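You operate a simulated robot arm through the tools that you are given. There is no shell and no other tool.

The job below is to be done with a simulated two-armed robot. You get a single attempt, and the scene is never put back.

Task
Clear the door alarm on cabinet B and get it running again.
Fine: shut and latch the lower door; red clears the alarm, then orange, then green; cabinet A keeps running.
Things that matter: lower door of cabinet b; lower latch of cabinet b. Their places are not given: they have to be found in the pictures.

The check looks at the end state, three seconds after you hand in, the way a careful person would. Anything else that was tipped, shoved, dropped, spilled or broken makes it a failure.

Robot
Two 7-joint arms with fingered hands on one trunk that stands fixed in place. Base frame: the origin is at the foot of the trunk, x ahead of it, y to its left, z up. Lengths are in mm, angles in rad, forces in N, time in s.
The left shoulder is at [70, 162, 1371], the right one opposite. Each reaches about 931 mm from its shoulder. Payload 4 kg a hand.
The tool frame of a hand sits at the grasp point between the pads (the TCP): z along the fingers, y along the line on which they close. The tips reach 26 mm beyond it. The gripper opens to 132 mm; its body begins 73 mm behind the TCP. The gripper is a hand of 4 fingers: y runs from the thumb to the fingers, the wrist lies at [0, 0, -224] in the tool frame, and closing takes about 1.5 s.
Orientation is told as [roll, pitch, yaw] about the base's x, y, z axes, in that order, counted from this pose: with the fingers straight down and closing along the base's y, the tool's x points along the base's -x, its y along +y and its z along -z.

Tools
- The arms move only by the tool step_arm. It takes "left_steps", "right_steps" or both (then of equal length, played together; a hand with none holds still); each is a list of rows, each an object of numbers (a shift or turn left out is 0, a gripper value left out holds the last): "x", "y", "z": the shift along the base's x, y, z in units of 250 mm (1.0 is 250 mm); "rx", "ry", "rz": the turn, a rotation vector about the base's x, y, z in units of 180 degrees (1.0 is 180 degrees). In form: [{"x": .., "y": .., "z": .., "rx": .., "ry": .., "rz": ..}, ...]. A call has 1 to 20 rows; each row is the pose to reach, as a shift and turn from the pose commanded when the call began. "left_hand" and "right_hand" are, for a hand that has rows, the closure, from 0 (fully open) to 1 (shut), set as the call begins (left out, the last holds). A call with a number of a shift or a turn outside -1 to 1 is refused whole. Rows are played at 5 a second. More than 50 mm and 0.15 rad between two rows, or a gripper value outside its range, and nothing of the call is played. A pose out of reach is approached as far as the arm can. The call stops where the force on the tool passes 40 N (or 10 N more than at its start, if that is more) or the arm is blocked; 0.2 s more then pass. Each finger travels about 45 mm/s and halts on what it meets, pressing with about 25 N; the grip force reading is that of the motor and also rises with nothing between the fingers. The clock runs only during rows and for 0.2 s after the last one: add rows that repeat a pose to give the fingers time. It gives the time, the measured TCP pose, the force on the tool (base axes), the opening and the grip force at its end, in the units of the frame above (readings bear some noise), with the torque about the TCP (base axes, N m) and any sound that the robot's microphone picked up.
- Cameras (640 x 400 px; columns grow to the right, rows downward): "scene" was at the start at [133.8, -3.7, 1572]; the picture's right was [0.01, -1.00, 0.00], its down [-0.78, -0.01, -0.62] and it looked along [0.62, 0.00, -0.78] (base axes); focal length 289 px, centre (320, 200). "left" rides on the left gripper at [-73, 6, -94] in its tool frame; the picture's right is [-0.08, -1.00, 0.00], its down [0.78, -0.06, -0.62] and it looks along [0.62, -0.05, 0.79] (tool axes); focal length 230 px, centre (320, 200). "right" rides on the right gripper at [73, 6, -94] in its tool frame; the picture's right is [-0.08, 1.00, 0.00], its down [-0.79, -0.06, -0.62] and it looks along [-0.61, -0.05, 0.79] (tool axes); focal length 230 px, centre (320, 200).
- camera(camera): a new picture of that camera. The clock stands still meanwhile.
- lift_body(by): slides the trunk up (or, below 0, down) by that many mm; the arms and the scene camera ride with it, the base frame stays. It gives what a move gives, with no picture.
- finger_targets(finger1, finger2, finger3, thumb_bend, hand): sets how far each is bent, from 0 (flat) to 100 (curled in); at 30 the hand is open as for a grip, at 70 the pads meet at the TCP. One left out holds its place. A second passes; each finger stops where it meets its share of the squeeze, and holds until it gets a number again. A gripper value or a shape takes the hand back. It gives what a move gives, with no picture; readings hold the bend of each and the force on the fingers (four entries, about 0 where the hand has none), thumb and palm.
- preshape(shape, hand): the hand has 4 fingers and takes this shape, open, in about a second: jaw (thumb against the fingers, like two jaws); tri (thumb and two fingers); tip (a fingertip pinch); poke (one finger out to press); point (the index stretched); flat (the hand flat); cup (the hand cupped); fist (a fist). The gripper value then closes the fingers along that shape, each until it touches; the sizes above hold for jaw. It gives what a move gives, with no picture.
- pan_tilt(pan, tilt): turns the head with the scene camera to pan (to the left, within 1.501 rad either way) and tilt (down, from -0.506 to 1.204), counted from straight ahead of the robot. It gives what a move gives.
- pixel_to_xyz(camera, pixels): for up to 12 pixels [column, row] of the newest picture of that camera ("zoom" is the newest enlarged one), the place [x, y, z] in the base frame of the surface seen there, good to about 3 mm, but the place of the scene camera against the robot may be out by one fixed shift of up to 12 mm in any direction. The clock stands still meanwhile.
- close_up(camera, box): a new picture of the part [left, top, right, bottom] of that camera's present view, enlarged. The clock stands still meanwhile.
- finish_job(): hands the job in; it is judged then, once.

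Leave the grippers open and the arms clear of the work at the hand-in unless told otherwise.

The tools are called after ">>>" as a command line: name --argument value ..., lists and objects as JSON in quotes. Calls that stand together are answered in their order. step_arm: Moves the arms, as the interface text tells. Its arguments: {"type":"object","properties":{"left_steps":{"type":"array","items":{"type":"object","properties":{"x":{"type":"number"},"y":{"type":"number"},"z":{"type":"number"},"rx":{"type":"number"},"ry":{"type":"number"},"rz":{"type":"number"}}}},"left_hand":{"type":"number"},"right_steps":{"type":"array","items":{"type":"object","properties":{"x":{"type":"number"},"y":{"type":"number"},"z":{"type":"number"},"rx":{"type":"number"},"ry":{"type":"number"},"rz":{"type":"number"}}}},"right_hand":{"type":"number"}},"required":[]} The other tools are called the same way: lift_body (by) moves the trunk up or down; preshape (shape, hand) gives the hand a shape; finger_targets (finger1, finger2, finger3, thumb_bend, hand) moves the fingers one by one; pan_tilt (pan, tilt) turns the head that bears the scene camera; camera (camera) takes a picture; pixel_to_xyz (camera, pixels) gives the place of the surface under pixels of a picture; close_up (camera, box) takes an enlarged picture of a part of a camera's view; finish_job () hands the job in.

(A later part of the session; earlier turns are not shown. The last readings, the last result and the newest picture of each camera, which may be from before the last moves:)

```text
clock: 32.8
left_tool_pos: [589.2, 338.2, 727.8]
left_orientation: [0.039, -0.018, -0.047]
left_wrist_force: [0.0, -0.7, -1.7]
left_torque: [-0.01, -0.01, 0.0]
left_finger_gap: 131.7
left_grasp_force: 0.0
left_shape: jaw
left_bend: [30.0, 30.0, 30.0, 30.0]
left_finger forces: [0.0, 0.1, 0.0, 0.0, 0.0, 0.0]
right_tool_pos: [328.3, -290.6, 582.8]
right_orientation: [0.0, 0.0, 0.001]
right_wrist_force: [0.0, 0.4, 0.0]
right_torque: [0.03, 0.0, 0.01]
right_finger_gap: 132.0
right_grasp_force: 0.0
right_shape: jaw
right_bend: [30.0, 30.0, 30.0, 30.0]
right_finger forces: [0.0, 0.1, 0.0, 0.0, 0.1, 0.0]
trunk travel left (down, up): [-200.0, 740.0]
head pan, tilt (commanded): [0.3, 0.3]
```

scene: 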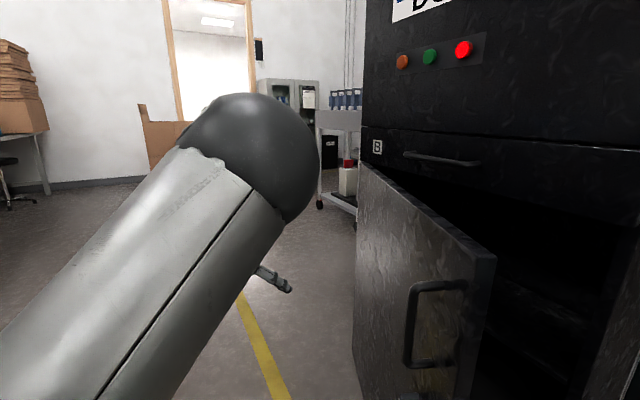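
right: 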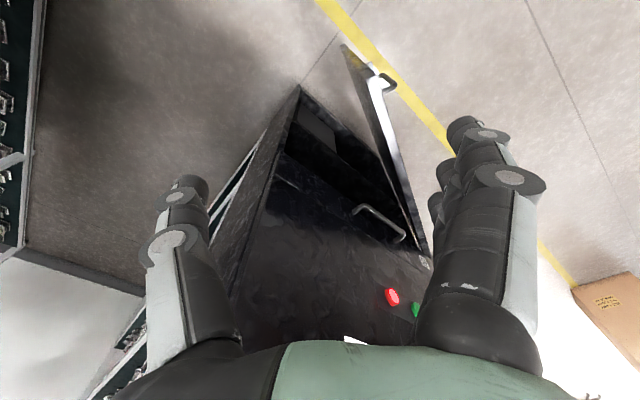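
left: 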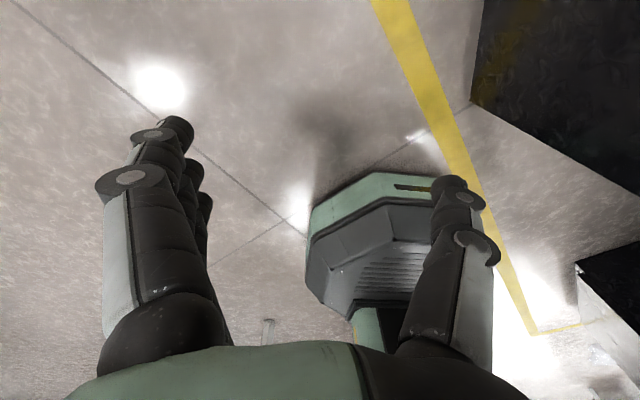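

Orientation is back near zero. Now I'll swing the hand about base x, the first half, with the TCP moving right and up.

>>> step_arm --left_steps '[{"y": -0.1, "z": 0.02, "rx": -0.045}, {"y": -0.2, "z": 0.05, "rx": -0.09}, {"y": -0.29, "z": 0.09, "rx": -0.135}, {"y": -0.37, "z": 0.14, "rx": -0.18}, {"y": -0.44, "z": 0.2, "rx": -0.225}, {"y": -0.5, "z": 0.26, "rx": -0.27}]'

>>> camera --camera "scene"

```text
clock: 34.2
left_tool_pos: [500.9, 234.3, 711.6]
left_orientation: [-0.788, -0.079, 0.018]
left_wrist_force: [-0.4, -1.2, -0.4]
left_torque: [-0.04, 0.0, 0.01]
left_finger_gap: 132.0
left_grasp_force: 0.1
left_shape: jaw
left_bend: [30.0, 30.0, 30.0, 30.0]
left_finger forces: [0.0, 0.1, 0.1, 0.0, 0.0, 0.1]
left hand out of reach, approached as far as the arm can: row 2, 3, 4, 5, 6
right_tool_pos: [328.4, -292.1, 581.2]
right_orientation: [0.001, 0.0, 0.0]
right_wrist_force: [0.1, 0.3, -0.5]
right_torque: [0.0, 0.03, 0.01]
right_finger_gap: 131.7
right_grasp_force: 0.2
right_shape: jaw
right_bend: [30.0, 30.0, 30.0, 30.0]
right_finger forces: [0.0, 0.0, 0.0, 0.0, 0.0, 0.0]
trunk travel left (down, up): [-200.0, 740.0]
head pan, tilt (commanded): [0.3, 0.3]
```

```text
taken
```

scene: 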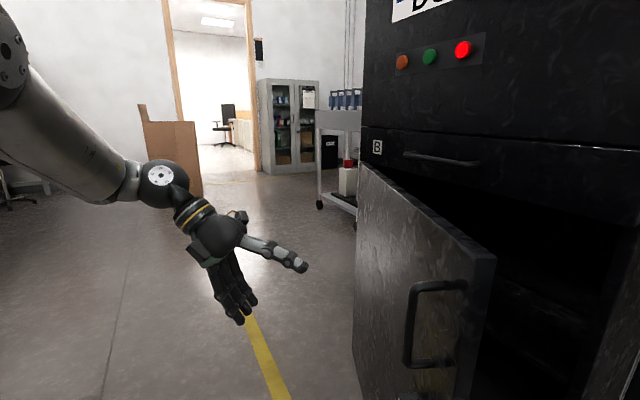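

The arm reconfigured with the elbow swung out to the left, which is a far better posture. I'll hold the commanded pose for a few rows to see whether it settles there.

>>> step_arm --left_steps '[{"z": 0.0}, {"z": 0.0}, {"z": 0.0}]'

```text
clock: 35.0
left_tool_pos: [501.2, 233.7, 710.1]
left_orientation: [-0.79, -0.08, 0.019]
left_wrist_force: [-0.3, -0.3, -0.5]
left_torque: [-0.03, 0.02, -0.01]
left_finger_gap: 131.7
left_grasp_force: 0.0
left_shape: jaw
left_bend: [30.0, 30.0, 30.0, 30.0]
left_finger forces: [0.0, 0.0, 0.0, 0.0, 0.1, 0.1]
right_tool_pos: [329.0, -291.0, 582.2]
right_orientation: [0.0, 0.0, -0.001]
right_wrist_force: [-0.2, 0.3, -0.7]
right_torque: [-0.02, -0.02, -0.03]
right_finger_gap: 131.7
right_grasp_force: 0.1
right_shape: jaw
right_bend: [30.0, 30.0, 30.0, 30.0]
right_finger forces: [0.0, 0.0, 0.0, 0.1, 0.0, 0.0]
trunk travel left (down, up): [-200.0, 740.0]
head pan, tilt (commanded): [0.3, 0.3]
```

It stays at (501,234,710) with roll -0.79. I'll continue the roll to about -1.57 in place; the fingers will then point toward -y, with the tips still some 230 mm from the door.

>>> step_arm --left_steps '[{"rx": -0.042}, {"rx": -0.084}, {"rx": -0.125}, {"rx": -0.167}, {"rx": -0.208}, {"rx": -0.249}]'

>>> camera --camera "scene"

```text
clock: 36.4
left_tool_pos: [397.2, 262.3, 687.1]
left_orientation: [-1.509, -0.048, 0.067]
left_wrist_force: [-0.1, 0.5, 0.5]
left_torque: [0.02, 0.01, 0.0]
left_finger_gap: 131.7
left_grasp_force: 0.0
left_shape: jaw
left_bend: [30.0, 30.0, 30.0, 30.0]
left_finger forces: [0.0, 0.0, 0.1, 0.1, 0.0, 0.0]
left hand out of reach, approached as far as the arm can: row 1, 2, 3, 4, 5, 6
right_tool_pos: [328.4, -291.5, 581.6]
right_orientation: [0.001, 0.001, 0.0]
right_wrist_force: [-0.5, 0.2, -0.4]
right_torque: [0.0, -0.01, 0.01]
right_finger_gap: 131.9
right_grasp_force: 0.1
right_shape: jaw
right_bend: [30.0, 30.0, 30.0, 30.0]
right_finger forces: [0.1, 0.0, 0.0, 0.0, 0.0, 0.0]
trunk travel left (down, up): [-200.0, 740.0]
head pan, tilt (commanded): [0.3, 0.3]
```

```text
taken
```

scene: 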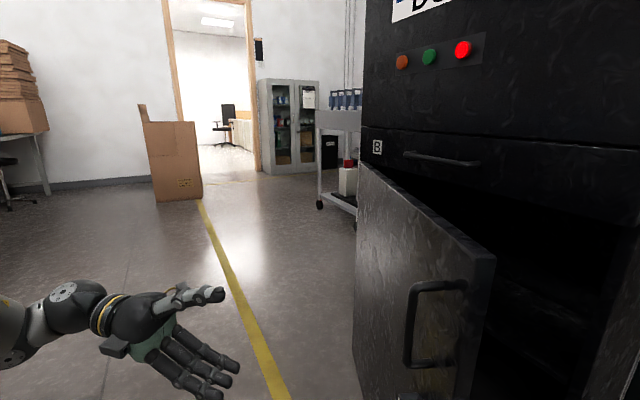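

The hand now points to the right with the thumb on top and the elbow out to the left. Next I'll yaw it about 45° toward the door and move it to about (500,170,687), roughly 200 mm off the door face.

>>> step_arm --left_steps '[{"x": 0.06, "y": -0.05, "rz": 0.037}, {"x": 0.12, "y": -0.1, "rz": 0.074}, {"x": 0.18, "y": -0.15, "rz": 0.111}, {"x": 0.24, "y": -0.2, "rz": 0.148}, {"x": 0.3, "y": -0.25, "rz": 0.185}, {"x": 0.36, "y": -0.3, "rz": 0.222}, {"x": 0.4, "y": -0.35, "rz": 0.25}]'

>>> camera --camera "scene"

>>> camera --camera "left"

```text
clock: 38.0
left_tool_pos: [491.5, 195.1, 691.5]
left_orientation: [-1.506, -0.048, 0.854]
left_wrist_force: [0.6, -0.8, -0.2]
left_torque: [-0.02, -0.01, 0.02]
left_finger_gap: 132.0
left_grasp_force: 0.1
left_shape: jaw
left_bend: [30.0, 30.0, 30.0, 30.0]
left_finger forces: [0.0, 0.0, 0.0, 0.0, 0.0, 0.0]
left hand out of reach, approached as far as the arm can: row 6, 7
right_tool_pos: [329.3, -290.9, 582.0]
right_orientation: [0.001, -0.001, 0.0]
right_wrist_force: [-0.4, -0.5, -0.3]
right_torque: [-0.01, -0.04, 0.02]
right_finger_gap: 131.7
right_grasp_force: 0.1
right_shape: jaw
right_bend: [30.0, 30.0, 30.0, 30.0]
right_finger forces: [0.1, 0.0, 0.0, 0.0, 0.0, 0.0]
trunk travel left (down, up): [-200.0, 740.0]
head pan, tilt (commanded): [0.3, 0.3]
```

```text
taken
```

scene: 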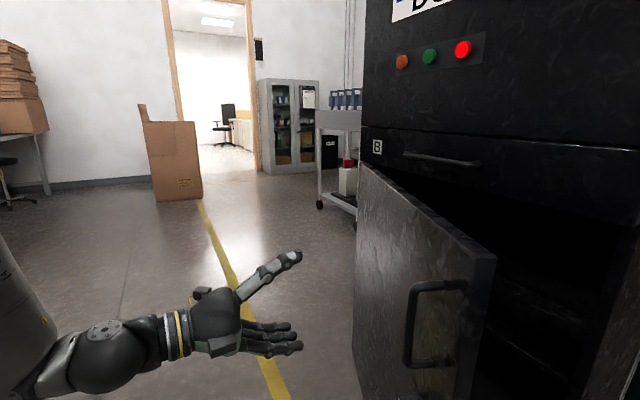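

```text
taken
```

left: 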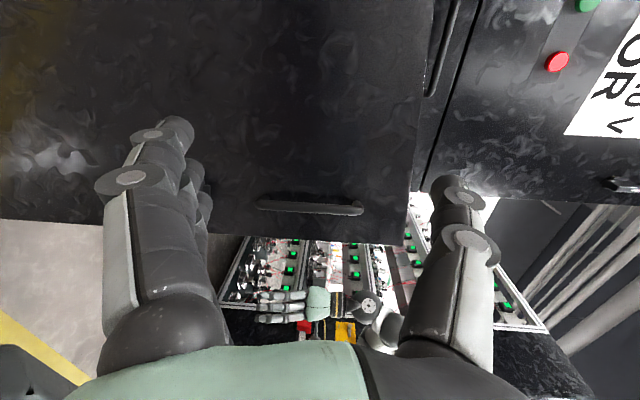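

The left hand now points at the door, thumb up, at (491,195,691). I'll make a fist for a firm push and look at it.

>>> preshape --hand "left" --shape "fist"

>>> pan_tilt --pan 0.0 --tilt 0.6

>>> camera --camera "scene"

>>> camera --camera "left"

```text
clock: 38.9
left_tool_pos: [492.1, 195.0, 691.9]
left_orientation: [-1.508, -0.047, 0.852]
left_wrist_force: [-0.1, 0.0, -0.8]
left_torque: [0.01, -0.01, -0.01]
left_finger_gap: 0.0
left_grasp_force: 0.1
left_shape: fist
left_bend: [100.0, 100.0, 99.0, 54.0]
left_finger forces: [0.0, 0.0, 0.0, 0.0, 0.0, 0.1]
right_tool_pos: [327.8, -290.8, 582.8]
right_orientation: [-0.001, -0.001, -0.001]
right_wrist_force: [0.8, 0.2, 0.2]
right_torque: [-0.01, -0.03, 0.0]
right_finger_gap: 131.8
right_grasp_force: 0.1
right_shape: jaw
right_bend: [30.0, 30.0, 30.0, 30.0]
right_finger forces: [0.1, 0.1, 0.0, 0.0, 0.1, 0.0]
trunk travel left (down, up): [-200.0, 740.0]
head pan, tilt (commanded): [0.3, 0.3]
```

```text
clock: 39.7
left_tool_pos: [490.6, 194.1, 691.1]
left_orientation: [-1.506, -0.047, 0.851]
left_wrist_force: [-0.2, 0.5, -0.4]
left_torque: [-0.01, 0.03, 0.01]
left_finger_gap: 0.1
left_grasp_force: 0.0
left_shape: fist
left_bend: [100.0, 100.0, 98.0, 54.0]
left_finger forces: [0.0, 0.1, 0.0, 0.0, 0.0, 0.1]
right_tool_pos: [328.1, -289.6, 582.3]
right_orientation: [0.0, 0.0, -0.002]
right_wrist_force: [0.6, 1.3, -0.6]
right_torque: [0.01, 0.02, -0.04]
right_finger_gap: 131.9
right_grasp_force: 0.0
right_shape: jaw
right_bend: [30.0, 30.0, 30.0, 30.0]
right_finger forces: [0.1, 0.0, 0.0, 0.0, 0.1, 0.0]
trunk travel left (down, up): [-200.0, 740.0]
head pan, tilt (commanded): [0.0, 0.6]
```

```text
taken
```

scene: 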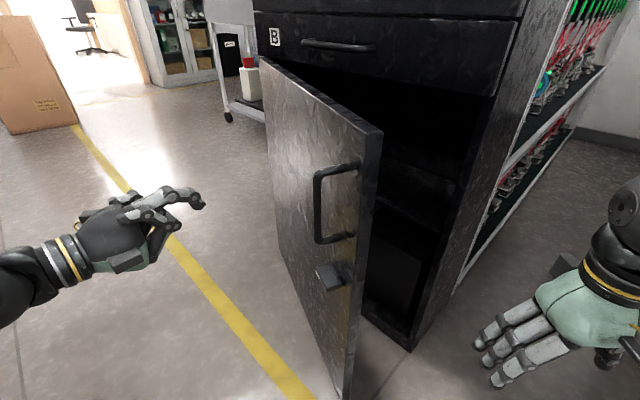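

```text
taken
```

left: 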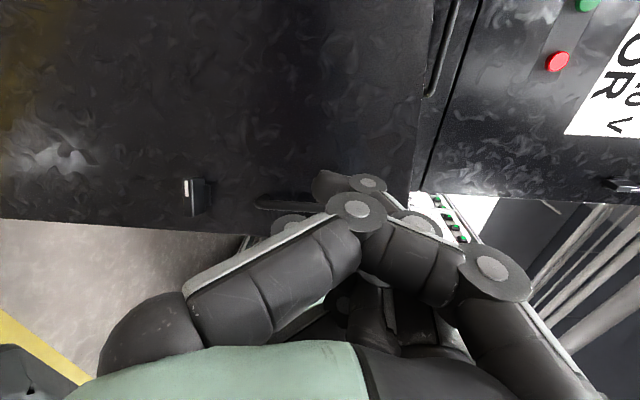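

The fist is formed. I'll measure how far its front sticks out and re-measure some door points from this view.

>>> pixel_to_xyz --camera "scene" --pixels '[[203, 206], [170, 190], [180, 222], [340, 190], [300, 200], [360, 130], [319, 205], [328, 278], [322, 271], [352, 262]]'

>>> pixel_to_xyz --camera "left" --pixels '[[186, 190], [197, 195], [195, 212], [300, 100], [100, 150], [290, 203]]'

>>> close_up --camera "left" --box '[150, 160, 230, 240]'

```text
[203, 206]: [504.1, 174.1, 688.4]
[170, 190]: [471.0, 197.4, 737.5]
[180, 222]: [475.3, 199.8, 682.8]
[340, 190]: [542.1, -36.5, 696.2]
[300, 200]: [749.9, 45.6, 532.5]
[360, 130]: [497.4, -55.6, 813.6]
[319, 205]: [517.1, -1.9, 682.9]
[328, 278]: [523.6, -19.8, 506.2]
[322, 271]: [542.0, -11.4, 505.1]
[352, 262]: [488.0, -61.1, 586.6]
```

```text
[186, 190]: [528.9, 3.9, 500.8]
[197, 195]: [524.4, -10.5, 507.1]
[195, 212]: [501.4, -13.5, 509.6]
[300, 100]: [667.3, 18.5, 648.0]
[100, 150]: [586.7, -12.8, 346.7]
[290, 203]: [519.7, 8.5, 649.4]
```

```text
5.00 times, centred on (190, 200) of left
```

zoom: 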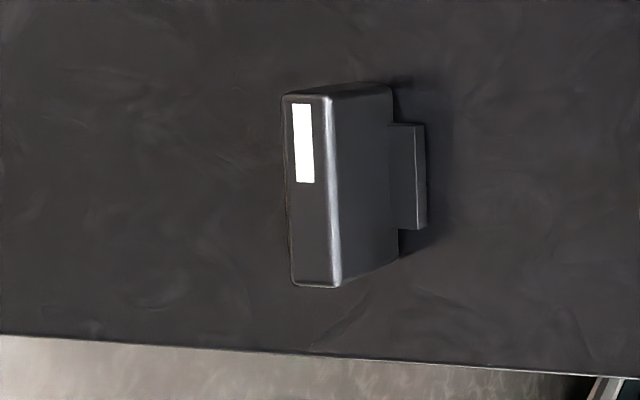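

The left camera gives a clear view of the latch: a bar on a central collar with the white stripe at the hinge end. The fist front is about 24 mm ahead of the TCP. I'll move the fist to about 80 mm off the door face, inboard of the handle, at (587,94,645).

>>> step_arm --left_steps '[{"x": 0.096, "y": -0.1, "z": -0.046}, {"x": 0.192, "y": -0.2, "z": -0.092}, {"x": 0.288, "y": -0.3, "z": -0.138}, {"x": 0.384, "y": -0.4, "z": -0.184}]'

>>> camera --camera "scene"

```text
clock: 40.7
left_tool_pos: [494.5, 196.4, 695.2]
left_orientation: [-1.507, -0.048, 0.851]
left_wrist_force: [0.5, 0.1, -0.2]
left_torque: [0.01, 0.0, 0.01]
left_finger_gap: 0.0
left_grasp_force: 0.1
left_shape: fist
left_bend: [100.0, 100.0, 98.0, 54.0]
left_finger forces: [0.1, 0.1, 0.1, 0.0, 0.1, 0.0]
left hand out of reach, approached as far as the arm can: row 1, 2, 3, 4
right_tool_pos: [329.9, -291.0, 582.0]
right_orientation: [-0.001, -0.001, 0.001]
right_wrist_force: [-0.4, 0.1, -1.1]
right_torque: [0.03, 0.03, -0.02]
right_finger_gap: 131.9
right_grasp_force: 0.0
right_shape: jaw
right_bend: [30.0, 30.0, 30.0, 30.0]
right_finger forces: [0.1, 0.0, 0.0, 0.0, 0.0, 0.1]
trunk travel left (down, up): [-200.0, 740.0]
head pan, tilt (commanded): [0.0, 0.6]
```

```text
taken
```

scene: 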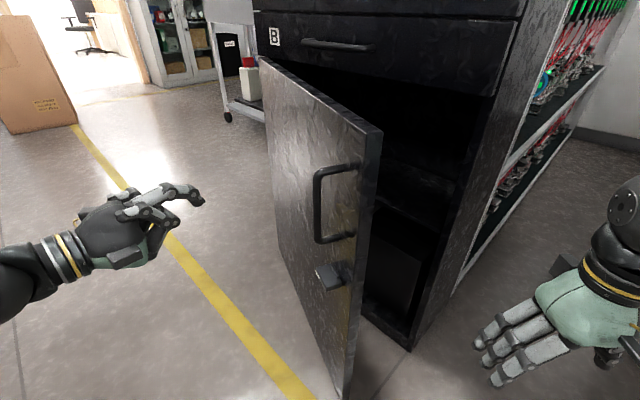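

It reports out of reach and stays put, so a joint must be at its limit. I'll look at the left arm's posture.

>>> pan_tilt --pan 0.9 --tilt 0.7

>>> camera --camera "scene"

>>> pixel_to_xyz --camera "scene" --pixels '[[320, 200], [200, 200], [400, 250], [250, 100], [500, 200], [150, 300], [100, 200], [320, 350]]'

```text
clock: 41.9
left_tool_pos: [494.9, 196.9, 694.8]
left_orientation: [-1.507, -0.047, 0.851]
left_wrist_force: [0.1, 0.0, 0.3]
left_torque: [0.0, 0.02, 0.02]
left_finger_gap: 0.0
left_grasp_force: 0.1
left_shape: fist
left_bend: [99.0, 100.0, 98.0, 54.0]
left_finger forces: [0.0, 0.0, 0.0, 0.0, 0.0, 0.1]
right_tool_pos: [327.8, -291.3, 581.1]
right_orientation: [0.0, 0.0, -0.001]
right_wrist_force: [0.0, 0.5, 0.2]
right_torque: [-0.05, 0.01, -0.01]
right_finger_gap: 131.8
right_grasp_force: 0.1
right_shape: jaw
right_bend: [30.0, 30.0, 30.0, 30.0]
right_finger forces: [0.0, 0.0, 0.0, 0.1, 0.0, 0.1]
trunk travel left (down, up): [-200.0, 740.0]
head pan, tilt (commanded): [0.901, 0.7]
```

```text
taken
```

scene: 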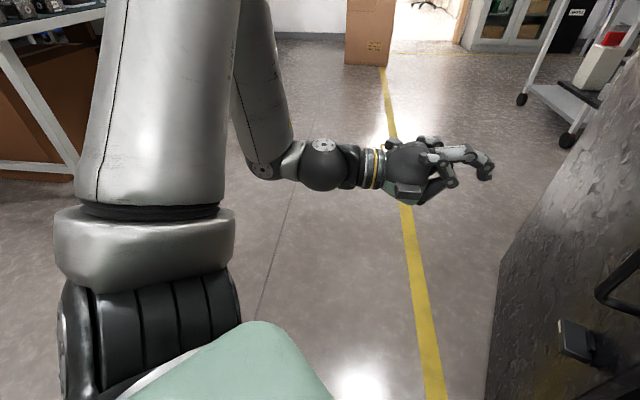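

```text
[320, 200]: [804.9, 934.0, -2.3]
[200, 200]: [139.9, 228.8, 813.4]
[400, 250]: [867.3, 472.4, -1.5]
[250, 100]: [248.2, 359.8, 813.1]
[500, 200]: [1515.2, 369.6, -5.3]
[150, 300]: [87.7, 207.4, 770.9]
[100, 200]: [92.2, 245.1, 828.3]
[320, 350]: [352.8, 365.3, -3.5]
```

The left elbow is high and out to the left with the forearm coming steeply down, so the wrist is strongly bent at its limit. Raising the hand relative to the shoulder should ease that; I'll test with a move straight up.

>>> step_arm --left_steps '[{"z": 0.1}, {"z": 0.2}, {"z": 0.3}, {"z": 0.4}]'

>>> camera --camera "scene"

```text
clock: 42.9
left_tool_pos: [495.3, 191.5, 797.8]
left_orientation: [-1.507, -0.048, 0.851]
left_wrist_force: [0.9, -0.2, -0.1]
left_torque: [-0.02, 0.03, 0.0]
left_finger_gap: 0.1
left_grasp_force: 0.0
left_shape: fist
left_bend: [99.0, 100.0, 98.0, 54.0]
left_finger forces: [0.0, 0.1, 0.0, 0.0, 0.0, 0.0]
right_tool_pos: [328.8, -292.5, 583.9]
right_orientation: [-0.002, 0.002, -0.001]
right_wrist_force: [0.2, -0.3, -0.9]
right_torque: [-0.03, 0.0, 0.02]
right_finger_gap: 131.6
right_grasp_force: 0.2
right_shape: jaw
right_bend: [30.0, 30.0, 30.0, 30.0]
right_finger forces: [0.1, 0.1, 0.0, 0.0, 0.1, 0.0]
trunk travel left (down, up): [-200.0, 740.0]
head pan, tilt (commanded): [0.901, 0.7]
```

```text
taken
```

scene: 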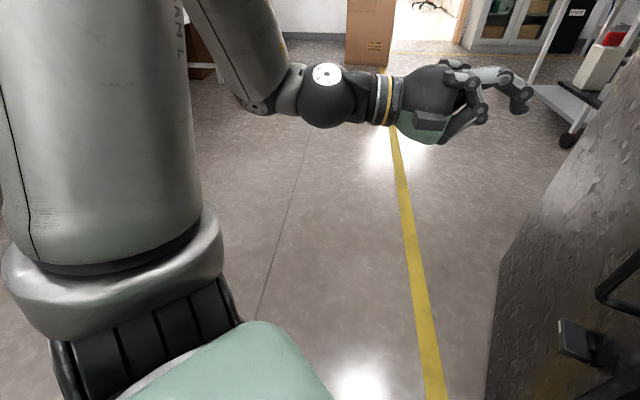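

Upward works, so the hand should sit higher relative to the shoulders. I'll test the forward-right move at this height, staying about 80 mm off the door.

>>> step_arm --left_steps '[{"x": 0.09, "y": -0.09}, {"x": 0.18, "y": -0.18}, {"x": 0.27, "y": -0.27}, {"x": 0.36, "y": -0.36}]'

```text
clock: 43.9
left_tool_pos: [612.0, 105.1, 828.3]
left_orientation: [-1.477, -0.05, 0.871]
left_wrist_force: [0.0, -0.7, 0.6]
left_torque: [0.06, 0.06, 0.01]
left_finger_gap: 0.0
left_grasp_force: 0.0
left_shape: fist
left_bend: [99.0, 100.0, 98.0, 54.0]
left_finger forces: [0.0, 0.0, 0.1, 0.1, 0.0, 0.0]
left hand out of reach, approached as far as the arm can: row 2, 3, 4
right_tool_pos: [330.8, -294.1, 578.1]
right_orientation: [0.008, 0.006, -0.001]
right_wrist_force: [1.3, -0.9, -1.2]
right_torque: [0.05, 0.04, 0.0]
right_finger_gap: 131.9
right_grasp_force: 0.1
right_shape: jaw
right_bend: [30.0, 30.0, 30.0, 30.0]
right_finger forces: [0.1, 0.0, 0.1, 0.1, 0.0, 0.0]
trunk travel left (down, up): [-200.0, 740.0]
head pan, tilt (commanded): [0.901, 0.7]
```

At this more extended place the arm follows better but wants the hand higher relative to the shoulder. So I'll lower the trunk by 190 mm, which brings the fist to about z ≈ 640 at the same arm posture, some 56–80 mm off the door.

>>> lift_body --by -190

>>> pan_tilt --pan 0.0 --tilt 0.4

>>> camera --camera "scene"

>>> camera --camera "left"

```text
clock: 46.0
left_tool_pos: [609.6, 109.7, 639.8]
left_orientation: [-1.482, -0.049, 0.872]
left_wrist_force: [0.1, 0.2, 0.3]
left_torque: [-0.01, 0.01, -0.03]
left_finger_gap: 0.1
left_grasp_force: 0.1
left_shape: fist
left_bend: [98.0, 100.0, 98.0, 54.0]
left_finger forces: [0.1, 0.0, 0.0, 0.1, 0.0, 0.1]
right_tool_pos: [328.9, -291.1, 392.4]
right_orientation: [0.001, -0.001, -0.001]
right_wrist_force: [0.4, 0.0, -0.2]
right_torque: [0.03, 0.02, -0.01]
right_finger_gap: 132.1
right_grasp_force: 0.0
right_shape: jaw
right_bend: [30.0, 30.0, 30.0, 30.0]
right_finger forces: [0.0, 0.0, 0.0, 0.1, 0.0, 0.0]
trunk travel left (down, up): [-10.0, 930.0]
head pan, tilt (commanded): [0.901, 0.7]
```

```text
clock: 47.2
left_tool_pos: [609.0, 108.8, 639.8]
left_orientation: [-1.481, -0.049, 0.872]
left_wrist_force: [-0.2, 0.5, 0.3]
left_torque: [0.0, 0.01, 0.02]
left_finger_gap: 0.0
left_grasp_force: 0.0
left_shape: fist
left_bend: [98.0, 100.0, 98.0, 54.0]
left_finger forces: [0.0, 0.1, 0.0, 0.1, 0.1, 0.0]
right_tool_pos: [330.3, -290.4, 392.3]
right_orientation: [0.001, 0.0, 0.0]
right_wrist_force: [0.5, 0.2, 0.5]
right_torque: [-0.01, 0.01, 0.01]
right_finger_gap: 132.0
right_grasp_force: 0.1
right_shape: jaw
right_bend: [30.0, 30.0, 30.0, 30.0]
right_finger forces: [0.1, 0.1, 0.1, 0.0, 0.1, 0.0]
trunk travel left (down, up): [-10.0, 930.0]
head pan, tilt (commanded): [0.0, 0.4]
```

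```text
taken
```

scene: 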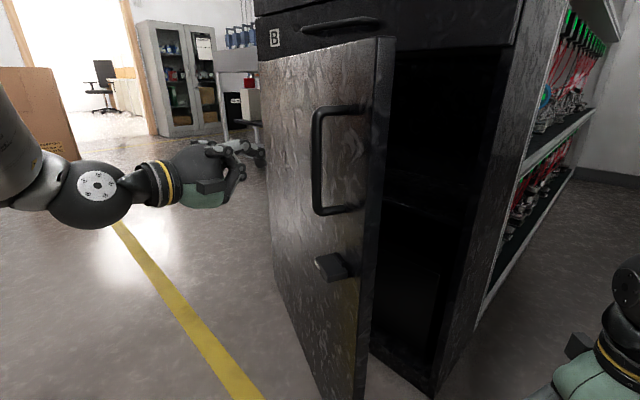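

```text
taken
```

left: 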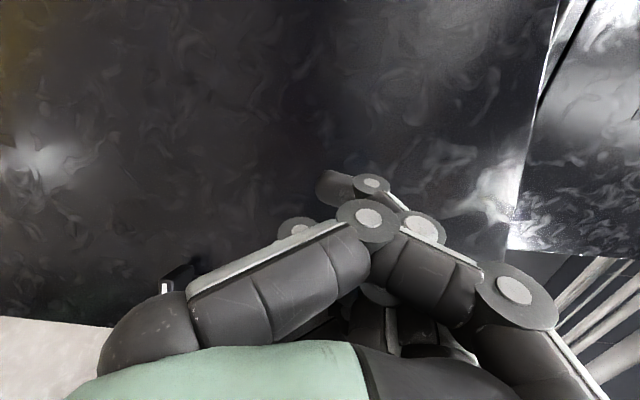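

The fist is at (609,109,640), about 84 mm off the door, clear of the handle. Now I'll move in and start pushing the door shut slowly along its arc (first part).

>>> step_arm --left_steps '[{"x": -0.009, "y": -0.057}, {"x": -0.018, "y": -0.114}, {"x": -0.026, "y": -0.17}, {"x": -0.035, "y": -0.227}, {"x": -0.044, "y": -0.284}, {"x": -0.012, "y": -0.334}, {"x": 0.02, "y": -0.383}, {"x": 0.053, "y": -0.433}, {"x": 0.085, "y": -0.482}, {"x": 0.117, "y": -0.532}]'

>>> camera --camera "scene"

```text
clock: 49.4
left_tool_pos: [638.9, 101.2, 657.0]
left_orientation: [-1.534, -0.018, 0.891]
left_wrist_force: [-0.8, -0.4, 0.3]
left_torque: [-0.02, -0.03, -0.03]
left_finger_gap: 0.4
left_grasp_force: 0.0
left_shape: fist
left_bend: [98.0, 100.0, 98.0, 54.0]
left_finger forces: [0.0, 0.0, 0.0, 0.1, 0.0, 0.1]
left hand out of reach, approached as far as the arm can: row 2, 3, 4, 5, 6, 7, 8, 9, 10
right_tool_pos: [329.0, -290.7, 392.5]
right_orientation: [0.0, 0.0, 0.0]
right_wrist_force: [-0.3, 0.0, -0.1]
right_torque: [0.0, -0.01, 0.0]
right_finger_gap: 132.0
right_grasp_force: 0.1
right_shape: jaw
right_bend: [30.0, 30.0, 30.0, 30.0]
right_finger forces: [0.1, 0.0, 0.0, 0.1, 0.0, 0.1]
trunk travel left (down, up): [-10.0, 930.0]
head pan, tilt (commanded): [0.0, 0.4]
```

```text
taken
```

scene: 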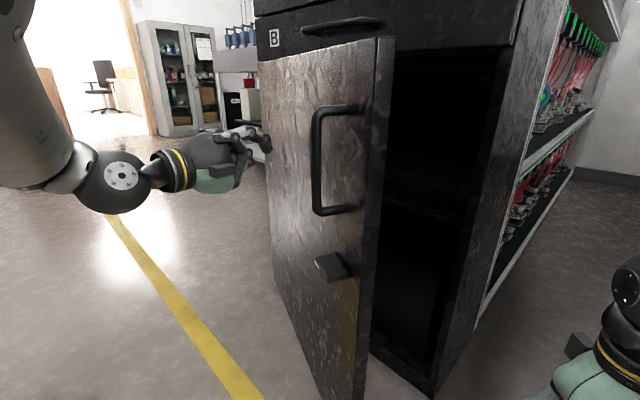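

Again "out of reach": it moved forward but not rightward. The roll of the hand is probably what limits the wrist. I'll test turning the hand about its own pointing axis (thumb from up toward right) in place.

>>> step_arm --left_steps '[{"rx": 0.034, "ry": -0.028}, {"rx": 0.068, "ry": -0.056}, {"rx": 0.102, "ry": -0.084}, {"rx": 0.136, "ry": -0.112}, {"rx": 0.17, "ry": -0.14}]'

>>> camera --camera "scene"

```text
clock: 50.6
left_tool_pos: [643.1, 122.1, 645.2]
left_orientation: [-1.53, -0.708, 0.929]
left_wrist_force: [0.2, 0.3, -0.6]
left_torque: [0.01, 0.01, 0.0]
left_finger_gap: 0.0
left_grasp_force: 0.1
left_shape: fist
left_bend: [98.0, 100.0, 98.0, 54.0]
left_finger forces: [0.1, 0.1, 0.1, 0.0, 0.0, 0.0]
left hand out of reach, approached as far as the arm can: row 1, 2, 3, 4, 5
right_tool_pos: [330.1, -291.5, 392.4]
right_orientation: [-0.001, -0.001, 0.001]
right_wrist_force: [0.8, 0.4, 0.1]
right_torque: [0.0, 0.01, 0.0]
right_finger_gap: 131.9
right_grasp_force: 0.0
right_shape: jaw
right_bend: [30.0, 30.0, 30.0, 30.0]
right_finger forces: [0.0, 0.1, 0.0, 0.0, 0.0, 0.1]
trunk travel left (down, up): [-10.0, 930.0]
head pan, tilt (commanded): [0.0, 0.4]
```

```text
taken
```

scene: 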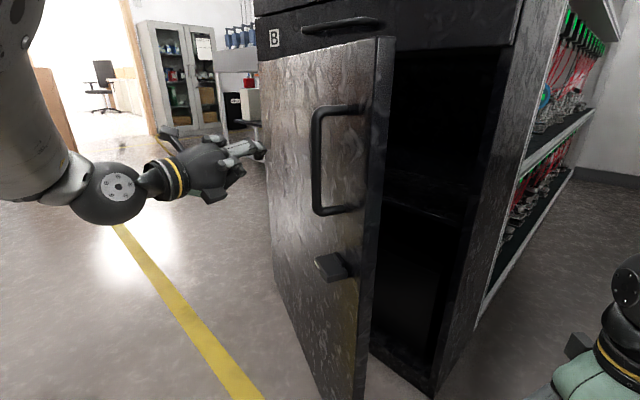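

The roll changes but the wrist still limits the sideways motion. The forearm comes steeply down, so I'll raise the hand to near the door's top height (z ≈ 770), where the forearm should lie flatter, and see if rightward motion frees up.

>>> step_arm --left_steps '[{"z": 0.1}, {"z": 0.2}, {"z": 0.3}, {"z": 0.4}, {"z": 0.5}]'

>>> camera --camera "scene"

```text
clock: 51.8
left_tool_pos: [645.5, 118.9, 758.9]
left_orientation: [-1.499, -0.706, 0.904]
left_wrist_force: [0.4, -0.3, -0.2]
left_torque: [0.0, -0.02, 0.02]
left_finger_gap: 0.2
left_grasp_force: 0.1
left_shape: fist
left_bend: [98.0, 100.0, 98.0, 54.0]
left_finger forces: [0.0, 0.1, 0.1, 0.0, 0.0, 0.0]
right_tool_pos: [328.9, -292.1, 392.1]
right_orientation: [0.001, 0.001, 0.0]
right_wrist_force: [0.0, 0.8, -0.4]
right_torque: [-0.03, 0.04, 0.0]
right_finger_gap: 131.9
right_grasp_force: 0.1
right_shape: jaw
right_bend: [30.0, 30.0, 30.0, 30.0]
right_finger forces: [0.0, 0.1, 0.0, 0.0, 0.0, 0.0]
trunk travel left (down, up): [-10.0, 930.0]
head pan, tilt (commanded): [0.0, 0.4]
```

```text
taken
```

scene: 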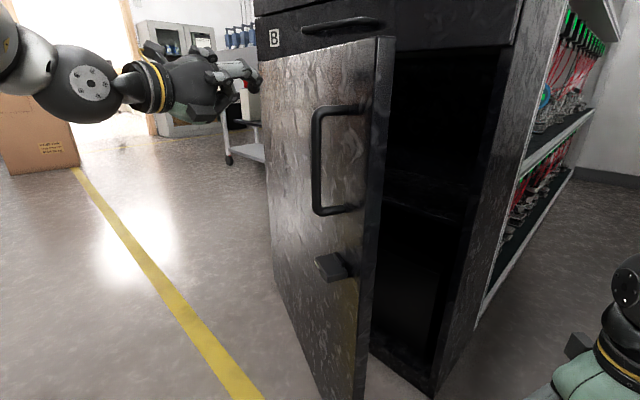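

At z ≈ 759 it follows cleanly. Now I'll test the rightward motion toward the door at this height, keeping about 25 mm clear of it.

>>> step_arm --left_steps '[{"x": -0.03, "y": -0.06}, {"x": -0.06, "y": -0.12}, {"x": -0.08, "y": -0.18}]'

>>> camera --camera "scene"

```text
clock: 52.6
left_tool_pos: [639.5, 113.2, 757.2]
left_orientation: [-1.492, -0.697, 0.893]
left_wrist_force: [0.1, -0.1, 0.1]
left_torque: [0.01, -0.03, 0.0]
left_finger_gap: 0.0
left_grasp_force: 0.0
left_shape: fist
left_bend: [98.0, 100.0, 98.0, 54.0]
left_finger forces: [0.0, 0.0, 0.0, 0.0, 0.0, 0.0]
left hand out of reach, approached as far as the arm can: row 1, 2, 3
right_tool_pos: [328.6, -290.1, 392.5]
right_orientation: [0.0, 0.001, 0.001]
right_wrist_force: [0.5, 0.0, 0.6]
right_torque: [-0.03, 0.02, 0.0]
right_finger_gap: 132.0
right_grasp_force: 0.1
right_shape: jaw
right_bend: [30.0, 30.0, 30.0, 30.0]
right_finger forces: [0.1, 0.0, 0.0, 0.0, 0.0, 0.0]
trunk travel left (down, up): [-10.0, 930.0]
head pan, tilt (commanded): [0.0, 0.4]
```

```text
taken
```

scene: 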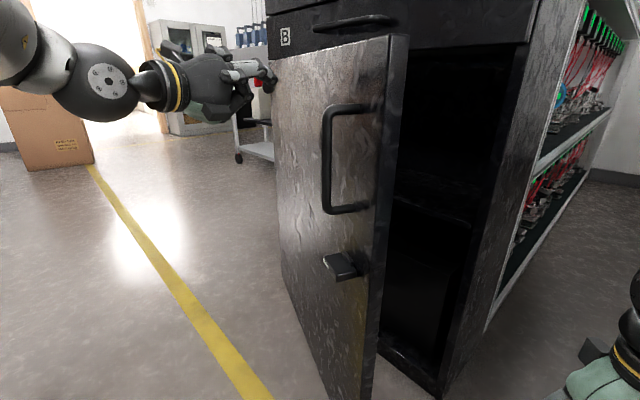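

The scene view shifted slightly although I didn't turn the head, so the left upper arm may be touching the head. I'll look toward the left shoulder and elbow.

>>> pan_tilt --pan 1.1 --tilt 0.1

>>> camera --camera "scene"

>>> pixel_to_xyz --camera "scene" --pixels '[[320, 100], [320, 200], [320, 300], [420, 200], [500, 200], [560, 200], [200, 200], [100, 300]]'

```text
clock: 53.9
left_tool_pos: [636.8, 111.7, 761.9]
left_orientation: [-1.503, -0.696, 0.896]
left_wrist_force: [-0.8, -0.1, 0.2]
left_torque: [0.04, 0.02, -0.01]
left_finger_gap: 0.2
left_grasp_force: 0.0
left_shape: fist
left_bend: [98.0, 100.0, 98.0, 54.0]
left_finger forces: [0.0, 0.1, 0.0, 0.0, 0.0, 0.0]
right_tool_pos: [328.6, -290.5, 391.9]
right_orientation: [-0.002, 0.0, 0.001]
right_wrist_force: [-1.4, 0.3, 0.8]
right_torque: [-0.05, 0.0, -0.05]
right_finger_gap: 131.9
right_grasp_force: 0.1
right_shape: jaw
right_bend: [30.0, 30.0, 30.0, 30.0]
right_finger forces: [0.0, 0.1, 0.1, 0.0, 0.1, 0.0]
trunk travel left (down, up): [-10.0, 930.0]
head pan, tilt (commanded): [1.1, 0.099]
```

```text
taken
```

scene: 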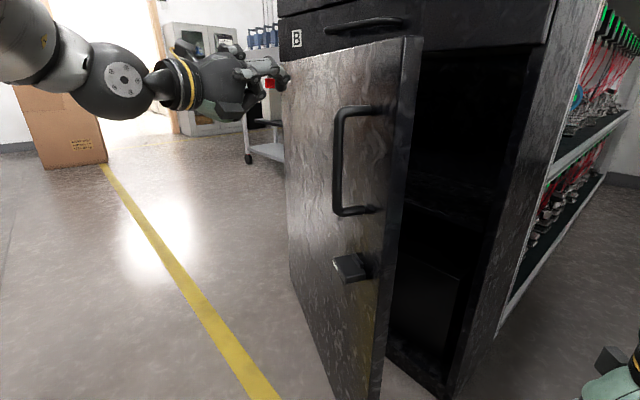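

```text
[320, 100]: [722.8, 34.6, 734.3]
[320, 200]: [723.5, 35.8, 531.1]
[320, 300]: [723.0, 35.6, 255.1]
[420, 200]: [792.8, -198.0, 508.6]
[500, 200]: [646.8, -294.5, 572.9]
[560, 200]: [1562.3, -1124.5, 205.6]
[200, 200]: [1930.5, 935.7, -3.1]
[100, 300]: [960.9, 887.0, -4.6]
```

The head can't pan left: the left upper arm is jammed against it. So the limit is my own head in this elbow posture. I'll back the hand out to the left (+y) to free the head, away from the door.

>>> step_arm --left_steps '[{"y": 0.12}, {"y": 0.24}, {"y": 0.36}, {"y": 0.48}, {"y": 0.6}]'

>>> pan_tilt --pan 1.1 --tilt 0.1

>>> camera --camera "scene"

```text
clock: 55.1
left_tool_pos: [632.0, 241.1, 762.1]
left_orientation: [-1.472, -0.741, 0.865]
left_wrist_force: [-0.5, 0.9, 0.3]
left_torque: [0.0, -0.02, 0.0]
left_finger_gap: 0.0
left_grasp_force: 0.1
left_shape: fist
left_bend: [98.0, 100.0, 98.0, 54.0]
left_finger forces: [0.0, 0.1, 0.0, 0.0, 0.1, 0.0]
right_tool_pos: [327.3, -291.3, 391.6]
right_orientation: [-0.001, -0.001, -0.001]
right_wrist_force: [1.3, 0.5, 0.5]
right_torque: [0.05, -0.01, 0.0]
right_finger_gap: 132.1
right_grasp_force: 0.0
right_shape: jaw
right_bend: [30.0, 30.0, 30.0, 30.0]
right_finger forces: [0.0, 0.1, 0.0, 0.0, 0.1, 0.0]
trunk travel left (down, up): [-10.0, 930.0]
head pan, tilt (commanded): [1.1, 0.099]
```

```text
clock: 55.7
left_tool_pos: [633.1, 241.2, 763.0]
left_orientation: [-1.473, -0.743, 0.869]
left_wrist_force: [0.5, 0.2, 0.2]
left_torque: [-0.02, 0.02, -0.01]
left_finger_gap: 0.2
left_grasp_force: 0.0
left_shape: fist
left_bend: [98.0, 100.0, 98.0, 54.0]
left_finger forces: [0.0, 0.1, 0.0, 0.0, 0.1, 0.0]
right_tool_pos: [328.5, -291.4, 392.0]
right_orientation: [-0.002, 0.0, -0.001]
right_wrist_force: [0.2, -0.7, -0.2]
right_torque: [0.01, 0.0, -0.03]
right_finger_gap: 132.1
right_grasp_force: 0.0
right_shape: jaw
right_bend: [30.0, 30.0, 30.0, 30.0]
right_finger forces: [0.0, 0.1, 0.0, 0.0, 0.1, 0.0]
trunk travel left (down, up): [-10.0, 930.0]
head pan, tilt (commanded): [1.1, 0.099]
```

```text
taken
```

scene: 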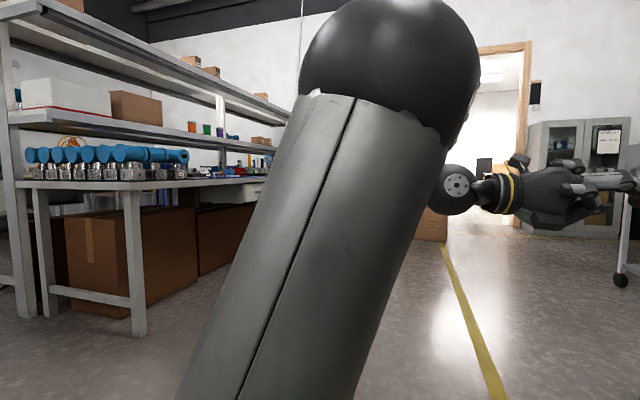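

The head is free again. The elbow is high beside the head. I'll measure it.

>>> pixel_to_xyz --camera "scene" --pixels '[[390, 50], [340, 60], [450, 50], [400, 120], [320, 250], [280, 380], [456, 184], [550, 190]]'

```text
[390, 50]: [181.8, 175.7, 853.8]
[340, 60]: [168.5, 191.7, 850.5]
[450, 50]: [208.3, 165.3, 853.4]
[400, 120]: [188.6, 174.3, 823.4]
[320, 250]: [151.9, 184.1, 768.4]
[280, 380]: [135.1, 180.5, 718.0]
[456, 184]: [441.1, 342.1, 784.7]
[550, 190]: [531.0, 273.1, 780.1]
```

The upper arm stands nearly straight up (elbow around (205,210,865)). With the shoulders low the elbow crowds the head. A higher trunk, with the arm reaching down and forward almost extended, should let the elbow swing outward. I'll raise the trunk by 470 mm.

>>> lift_body --by 470

>>> step_arm --left_steps '[{"z": -0.15}, {"z": -0.3}, {"z": -0.45}, {"z": -0.6}, {"z": -0.75}]'

>>> camera --camera "scene"

```text
refused: 470 is not a number from -400 to 400
```

```text
clock: 56.9
left_tool_pos: [631.6, 243.7, 574.3]
left_orientation: [-1.472, -0.742, 0.867]
left_wrist_force: [-1.0, -0.3, 0.4]
left_torque: [0.03, 0.02, 0.01]
left_finger_gap: 0.4
left_grasp_force: 0.0
left_shape: fist
left_bend: [98.0, 100.0, 98.0, 54.0]
left_finger forces: [0.1, 0.0, 0.0, 0.1, 0.0, 0.1]
right_tool_pos: [328.5, -290.6, 393.0]
right_orientation: [-0.001, 0.0, 0.001]
right_wrist_force: [0.7, -0.3, 0.4]
right_torque: [0.01, 0.0, -0.03]
right_finger_gap: 132.1
right_grasp_force: 0.0
right_shape: jaw
right_bend: [30.0, 30.0, 30.0, 30.0]
right_finger forces: [0.1, 0.0, 0.0, 0.0, 0.0, 0.0]
trunk travel left (down, up): [-10.0, 930.0]
head pan, tilt (commanded): [1.1, 0.099]
```

```text
taken
```

scene: 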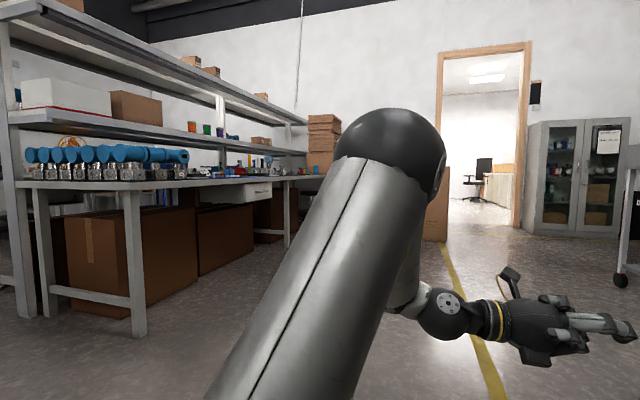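

The lift was refused (400 mm at most per call), yet the arm went down cleanly to z ≈ 574 with the elbow moving outward. Now I'll raise the trunk by 400 mm, then lower the hand with the arm.

>>> lift_body --by 400

>>> step_arm --left_steps '[{"z": -0.15}, {"z": -0.3}, {"z": -0.45}, {"z": -0.6}, {"z": -0.75}, {"z": -0.9}]'

>>> camera --camera "scene"

```text
clock: 60.8
left_tool_pos: [630.8, 243.1, 974.8]
left_orientation: [-1.472, -0.74, 0.867]
left_wrist_force: [-0.1, -0.2, 0.0]
left_torque: [-0.01, 0.02, -0.01]
left_finger_gap: 0.3
left_grasp_force: 0.0
left_shape: fist
left_bend: [98.0, 100.0, 98.0, 54.0]
left_finger forces: [0.1, 0.1, 0.0, 0.0, 0.1, 0.0]
right_tool_pos: [328.2, -291.0, 792.0]
right_orientation: [0.0, 0.0, 0.0]
right_wrist_force: [-0.1, 0.9, 0.3]
right_torque: [0.0, -0.01, 0.01]
right_finger_gap: 131.8
right_grasp_force: 0.0
right_shape: jaw
right_bend: [30.0, 30.0, 30.0, 30.0]
right_finger forces: [0.0, 0.1, 0.0, 0.0, 0.0, 0.0]
trunk travel left (down, up): [-410.0, 530.0]
head pan, tilt (commanded): [1.1, 0.099]
```

```text
clock: 62.2
left_tool_pos: [594.9, 300.5, 871.3]
left_orientation: [-1.453, -0.74, 0.857]
left_wrist_force: [0.1, -0.4, -0.4]
left_torque: [-0.02, -0.01, 0.01]
left_finger_gap: 0.1
left_grasp_force: 0.0
left_shape: fist
left_bend: [98.0, 100.0, 98.0, 54.0]
left_finger forces: [0.1, 0.1, 0.0, 0.0, 0.1, 0.0]
left hand out of reach, approached as far as the arm can: row 1, 2, 3, 4, 5, 6
right_tool_pos: [328.9, -291.7, 791.5]
right_orientation: [0.0, -0.002, -0.002]
right_wrist_force: [0.9, -0.9, -0.4]
right_torque: [-0.02, -0.05, -0.02]
right_finger_gap: 131.7
right_grasp_force: 0.1
right_shape: jaw
right_bend: [30.0, 30.0, 30.0, 30.0]
right_finger forces: [0.1, 0.0, 0.0, 0.1, 0.0, 0.0]
trunk travel left (down, up): [-410.0, 530.0]
head pan, tilt (commanded): [1.1, 0.099]
```

```text
taken
```

scene: 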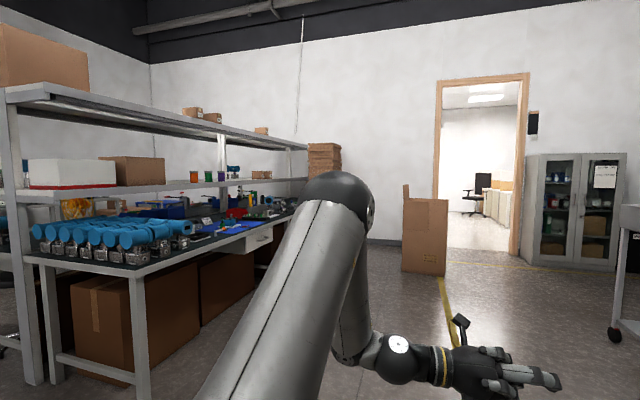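

The elbow is dropping and moving outward as the hand goes down (now (595,300,871)). I'll continue downward.

>>> step_arm --left_steps '[{"z": -0.15}, {"z": -0.3}, {"z": -0.45}, {"z": -0.6}, {"z": -0.75}, {"z": -0.9}]'

>>> camera --camera "scene"

```text
clock: 63.6
left_tool_pos: [533.5, 340.8, 784.7]
left_orientation: [-1.469, -0.739, 0.865]
left_wrist_force: [0.3, 0.6, 0.4]
left_torque: [-0.01, 0.0, -0.06]
left_finger_gap: 0.0
left_grasp_force: 0.1
left_shape: fist
left_bend: [98.0, 100.0, 98.0, 54.0]
left_finger forces: [0.0, 0.1, 0.0, 0.0, 0.0, 0.0]
left hand out of reach, approached as far as the arm can: row 1, 2, 3, 4, 5, 6
right_tool_pos: [330.2, -291.5, 791.9]
right_orientation: [0.0, 0.0, 0.002]
right_wrist_force: [-0.2, 0.9, 1.0]
right_torque: [0.01, -0.02, -0.04]
right_finger_gap: 132.0
right_grasp_force: 0.1
right_shape: jaw
right_bend: [30.0, 30.0, 30.0, 30.0]
right_finger forces: [0.1, 0.0, 0.1, 0.0, 0.0, 0.0]
trunk travel left (down, up): [-410.0, 530.0]
head pan, tilt (commanded): [1.1, 0.099]
```

```text
taken
```

scene: 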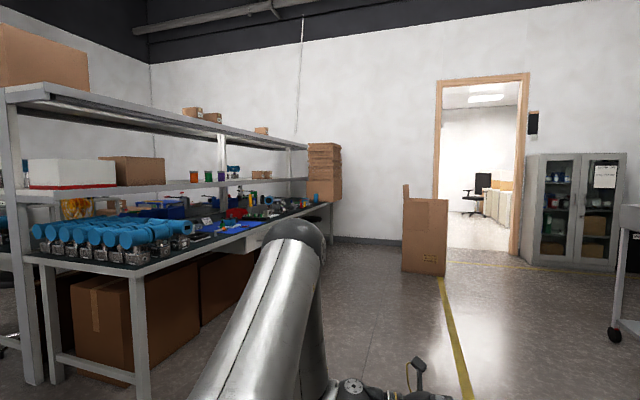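

It keeps working its way down with the elbow sinking. I'll continue once more and tilt the head to keep the arm in view.

>>> step_arm --left_steps '[{"z": -0.15}, {"z": -0.3}, {"z": -0.45}, {"z": -0.6}, {"z": -0.75}, {"z": -0.9}]'

>>> pan_tilt --pan 1.0 --tilt 0.6

>>> camera --camera "scene"

```text
clock: 64.3
left_tool_pos: [543.7, 394.2, 711.6]
left_orientation: [-1.111, -0.905, 0.622]
left_wrist_force: [1.0, -0.7, 6.5]
left_torque: [0.26, 0.43, 0.03]
left_finger_gap: 0.0
left_grasp_force: 0.0
left_shape: fist
left_bend: [98.0, 100.0, 98.0, 54.0]
left_finger forces: [0.1, 0.1, 0.0, 0.1, 0.0, 0.0]
left hand out of reach, approached as far as the arm can: row 1
right_tool_pos: [332.7, -296.5, 788.5]
right_orientation: [0.004, 0.007, -0.004]
right_wrist_force: [2.4, -1.8, -2.2]
right_torque: [0.17, 0.16, 0.0]
right_finger_gap: 132.2
right_grasp_force: 0.0
right_shape: jaw
right_bend: [30.0, 30.0, 30.0, 30.0]
right_finger forces: [0.0, 0.0, 0.0, 0.0, 0.1, 0.0]
trunk travel left (down, up): [-410.0, 530.0]
head pan, tilt (commanded): [1.1, 0.099]
stopped in row 3 (left hand): the arm was blocked; the commanded pose is now the measured one
```

```text
clock: 65.2
left_tool_pos: [536.3, 398.8, 715.6]
left_orientation: [-1.125, -0.909, 0.636]
left_wrist_force: [0.0, -0.2, 0.0]
left_torque: [0.03, 0.01, -0.01]
left_finger_gap: 0.0
left_grasp_force: 0.0
left_shape: fist
left_bend: [98.0, 100.0, 98.0, 54.0]
left_finger forces: [0.1, 0.0, 0.0, 0.0, 0.0, 0.0]
right_tool_pos: [328.0, -291.5, 792.6]
right_orientation: [0.0, 0.0, 0.0]
right_wrist_force: [-0.6, 0.3, 0.5]
right_torque: [0.01, 0.02, 0.04]
right_finger_gap: 131.9
right_grasp_force: 0.1
right_shape: jaw
right_bend: [30.0, 30.0, 30.0, 30.0]
right_finger forces: [0.1, 0.1, 0.0, 0.1, 0.1, 0.0]
trunk travel left (down, up): [-410.0, 530.0]
head pan, tilt (commanded): [1.0, 0.6]
```

```text
taken
```

scene: 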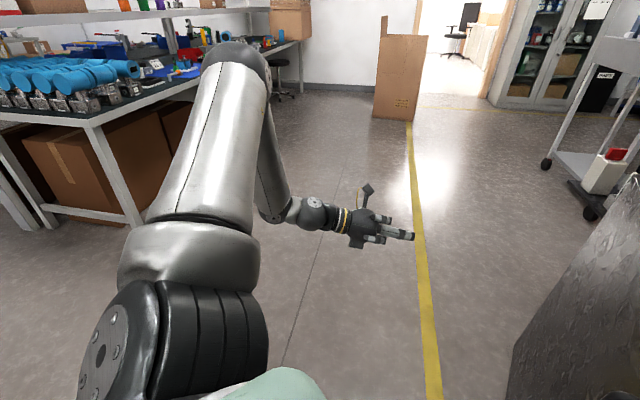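

The arm jumped to a new posture: the upper arm now points out to the left and forward. I'll measure the elbow and wrist.

>>> pixel_to_xyz --camera "scene" --pixels '[[235, 60], [255, 75], [275, 170], [315, 205], [360, 225], [220, 130], [190, 240]]'

```text
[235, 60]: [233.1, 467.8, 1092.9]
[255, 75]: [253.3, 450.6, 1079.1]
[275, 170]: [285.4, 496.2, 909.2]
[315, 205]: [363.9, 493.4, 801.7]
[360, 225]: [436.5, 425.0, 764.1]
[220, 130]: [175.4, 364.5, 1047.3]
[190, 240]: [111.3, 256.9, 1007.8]
```

The elbow is now out to the left at about (235,480,1060), and the hand points forward-right, tilted a bit down. From here I'll bring the hand to the right and a little lower.

>>> step_arm --left_steps '[{"y": -0.12, "z": -0.03}, {"y": -0.24, "z": -0.06}, {"y": -0.36, "z": -0.09}, {"y": -0.48, "z": -0.12}, {"y": -0.6, "z": -0.15}]'

>>> camera --camera "scene"

```text
clock: 66.4
left_tool_pos: [509.8, 292.3, 729.2]
left_orientation: [-1.117, -0.907, 0.626]
left_wrist_force: [0.1, 0.2, 1.0]
left_torque: [0.0, 0.01, 0.05]
left_finger_gap: 0.0
left_grasp_force: 0.0
left_shape: fist
left_bend: [98.0, 100.0, 98.0, 54.0]
left_finger forces: [0.0, 0.1, 0.1, 0.0, 0.1, 0.0]
left hand out of reach, approached as far as the arm can: row 2, 3, 4, 5
right_tool_pos: [328.9, -293.3, 793.1]
right_orientation: [0.002, -0.002, -0.001]
right_wrist_force: [-0.2, 0.2, 0.2]
right_torque: [0.03, 0.02, 0.0]
right_finger_gap: 131.7
right_grasp_force: 0.0
right_shape: jaw
right_bend: [30.0, 30.0, 30.0, 30.0]
right_finger forces: [0.0, 0.0, 0.0, 0.0, 0.0, 0.0]
trunk travel left (down, up): [-410.0, 530.0]
head pan, tilt (commanded): [1.0, 0.6]
```

```text
taken
```

scene: 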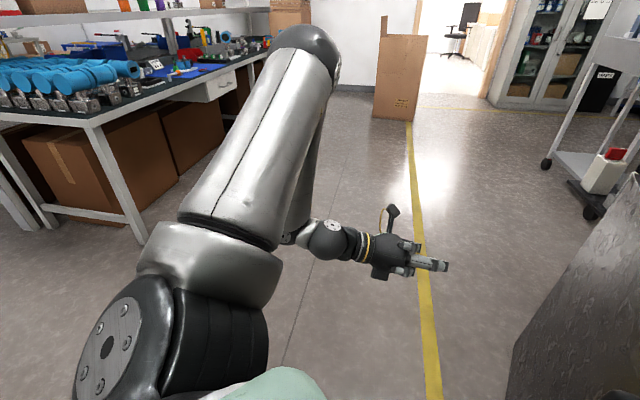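

Wrist bend remains the limit when the hand is horizontal. A hand pointing forward-right and about 45° down should be comfortable, and good enough for pushing the door and working the latch from above. I'll tilt the hand down by about 30°.

>>> step_arm --left_steps '[{"rx": 0.0225, "ry": 0.035}, {"rx": 0.045, "ry": 0.07}, {"rx": 0.0675, "ry": 0.105}, {"rx": 0.09, "ry": 0.14}]'

>>> camera --camera "scene"

```text
clock: 67.4
left_tool_pos: [514.7, 292.8, 728.1]
left_orientation: [-0.517, -0.61, 0.206]
left_wrist_force: [-0.3, -0.3, 0.0]
left_torque: [0.01, -0.02, -0.02]
left_finger_gap: 0.1
left_grasp_force: 0.0
left_shape: fist
left_bend: [98.0, 100.0, 98.0, 54.0]
left_finger forces: [0.1, 0.0, 0.1, 0.1, 0.0, 0.0]
right_tool_pos: [328.2, -292.7, 791.9]
right_orientation: [0.001, 0.0, 0.0]
right_wrist_force: [-0.3, 0.5, -0.4]
right_torque: [-0.02, 0.02, 0.0]
right_finger_gap: 131.7
right_grasp_force: 0.0
right_shape: jaw
right_bend: [30.0, 30.0, 30.0, 30.0]
right_finger forces: [0.1, 0.1, 0.1, 0.1, 0.0, 0.0]
trunk travel left (down, up): [-410.0, 530.0]
head pan, tilt (commanded): [1.0, 0.6]
```

```text
taken
```

scene: 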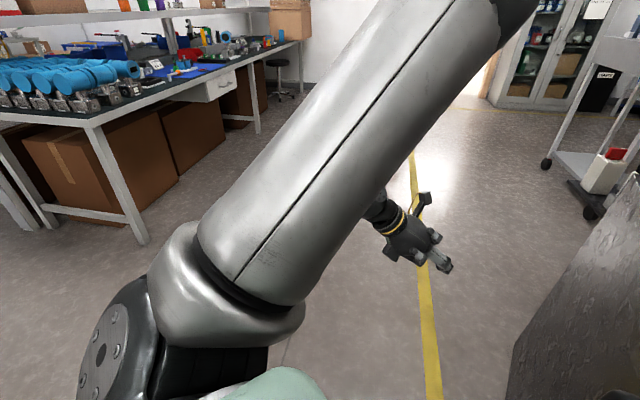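

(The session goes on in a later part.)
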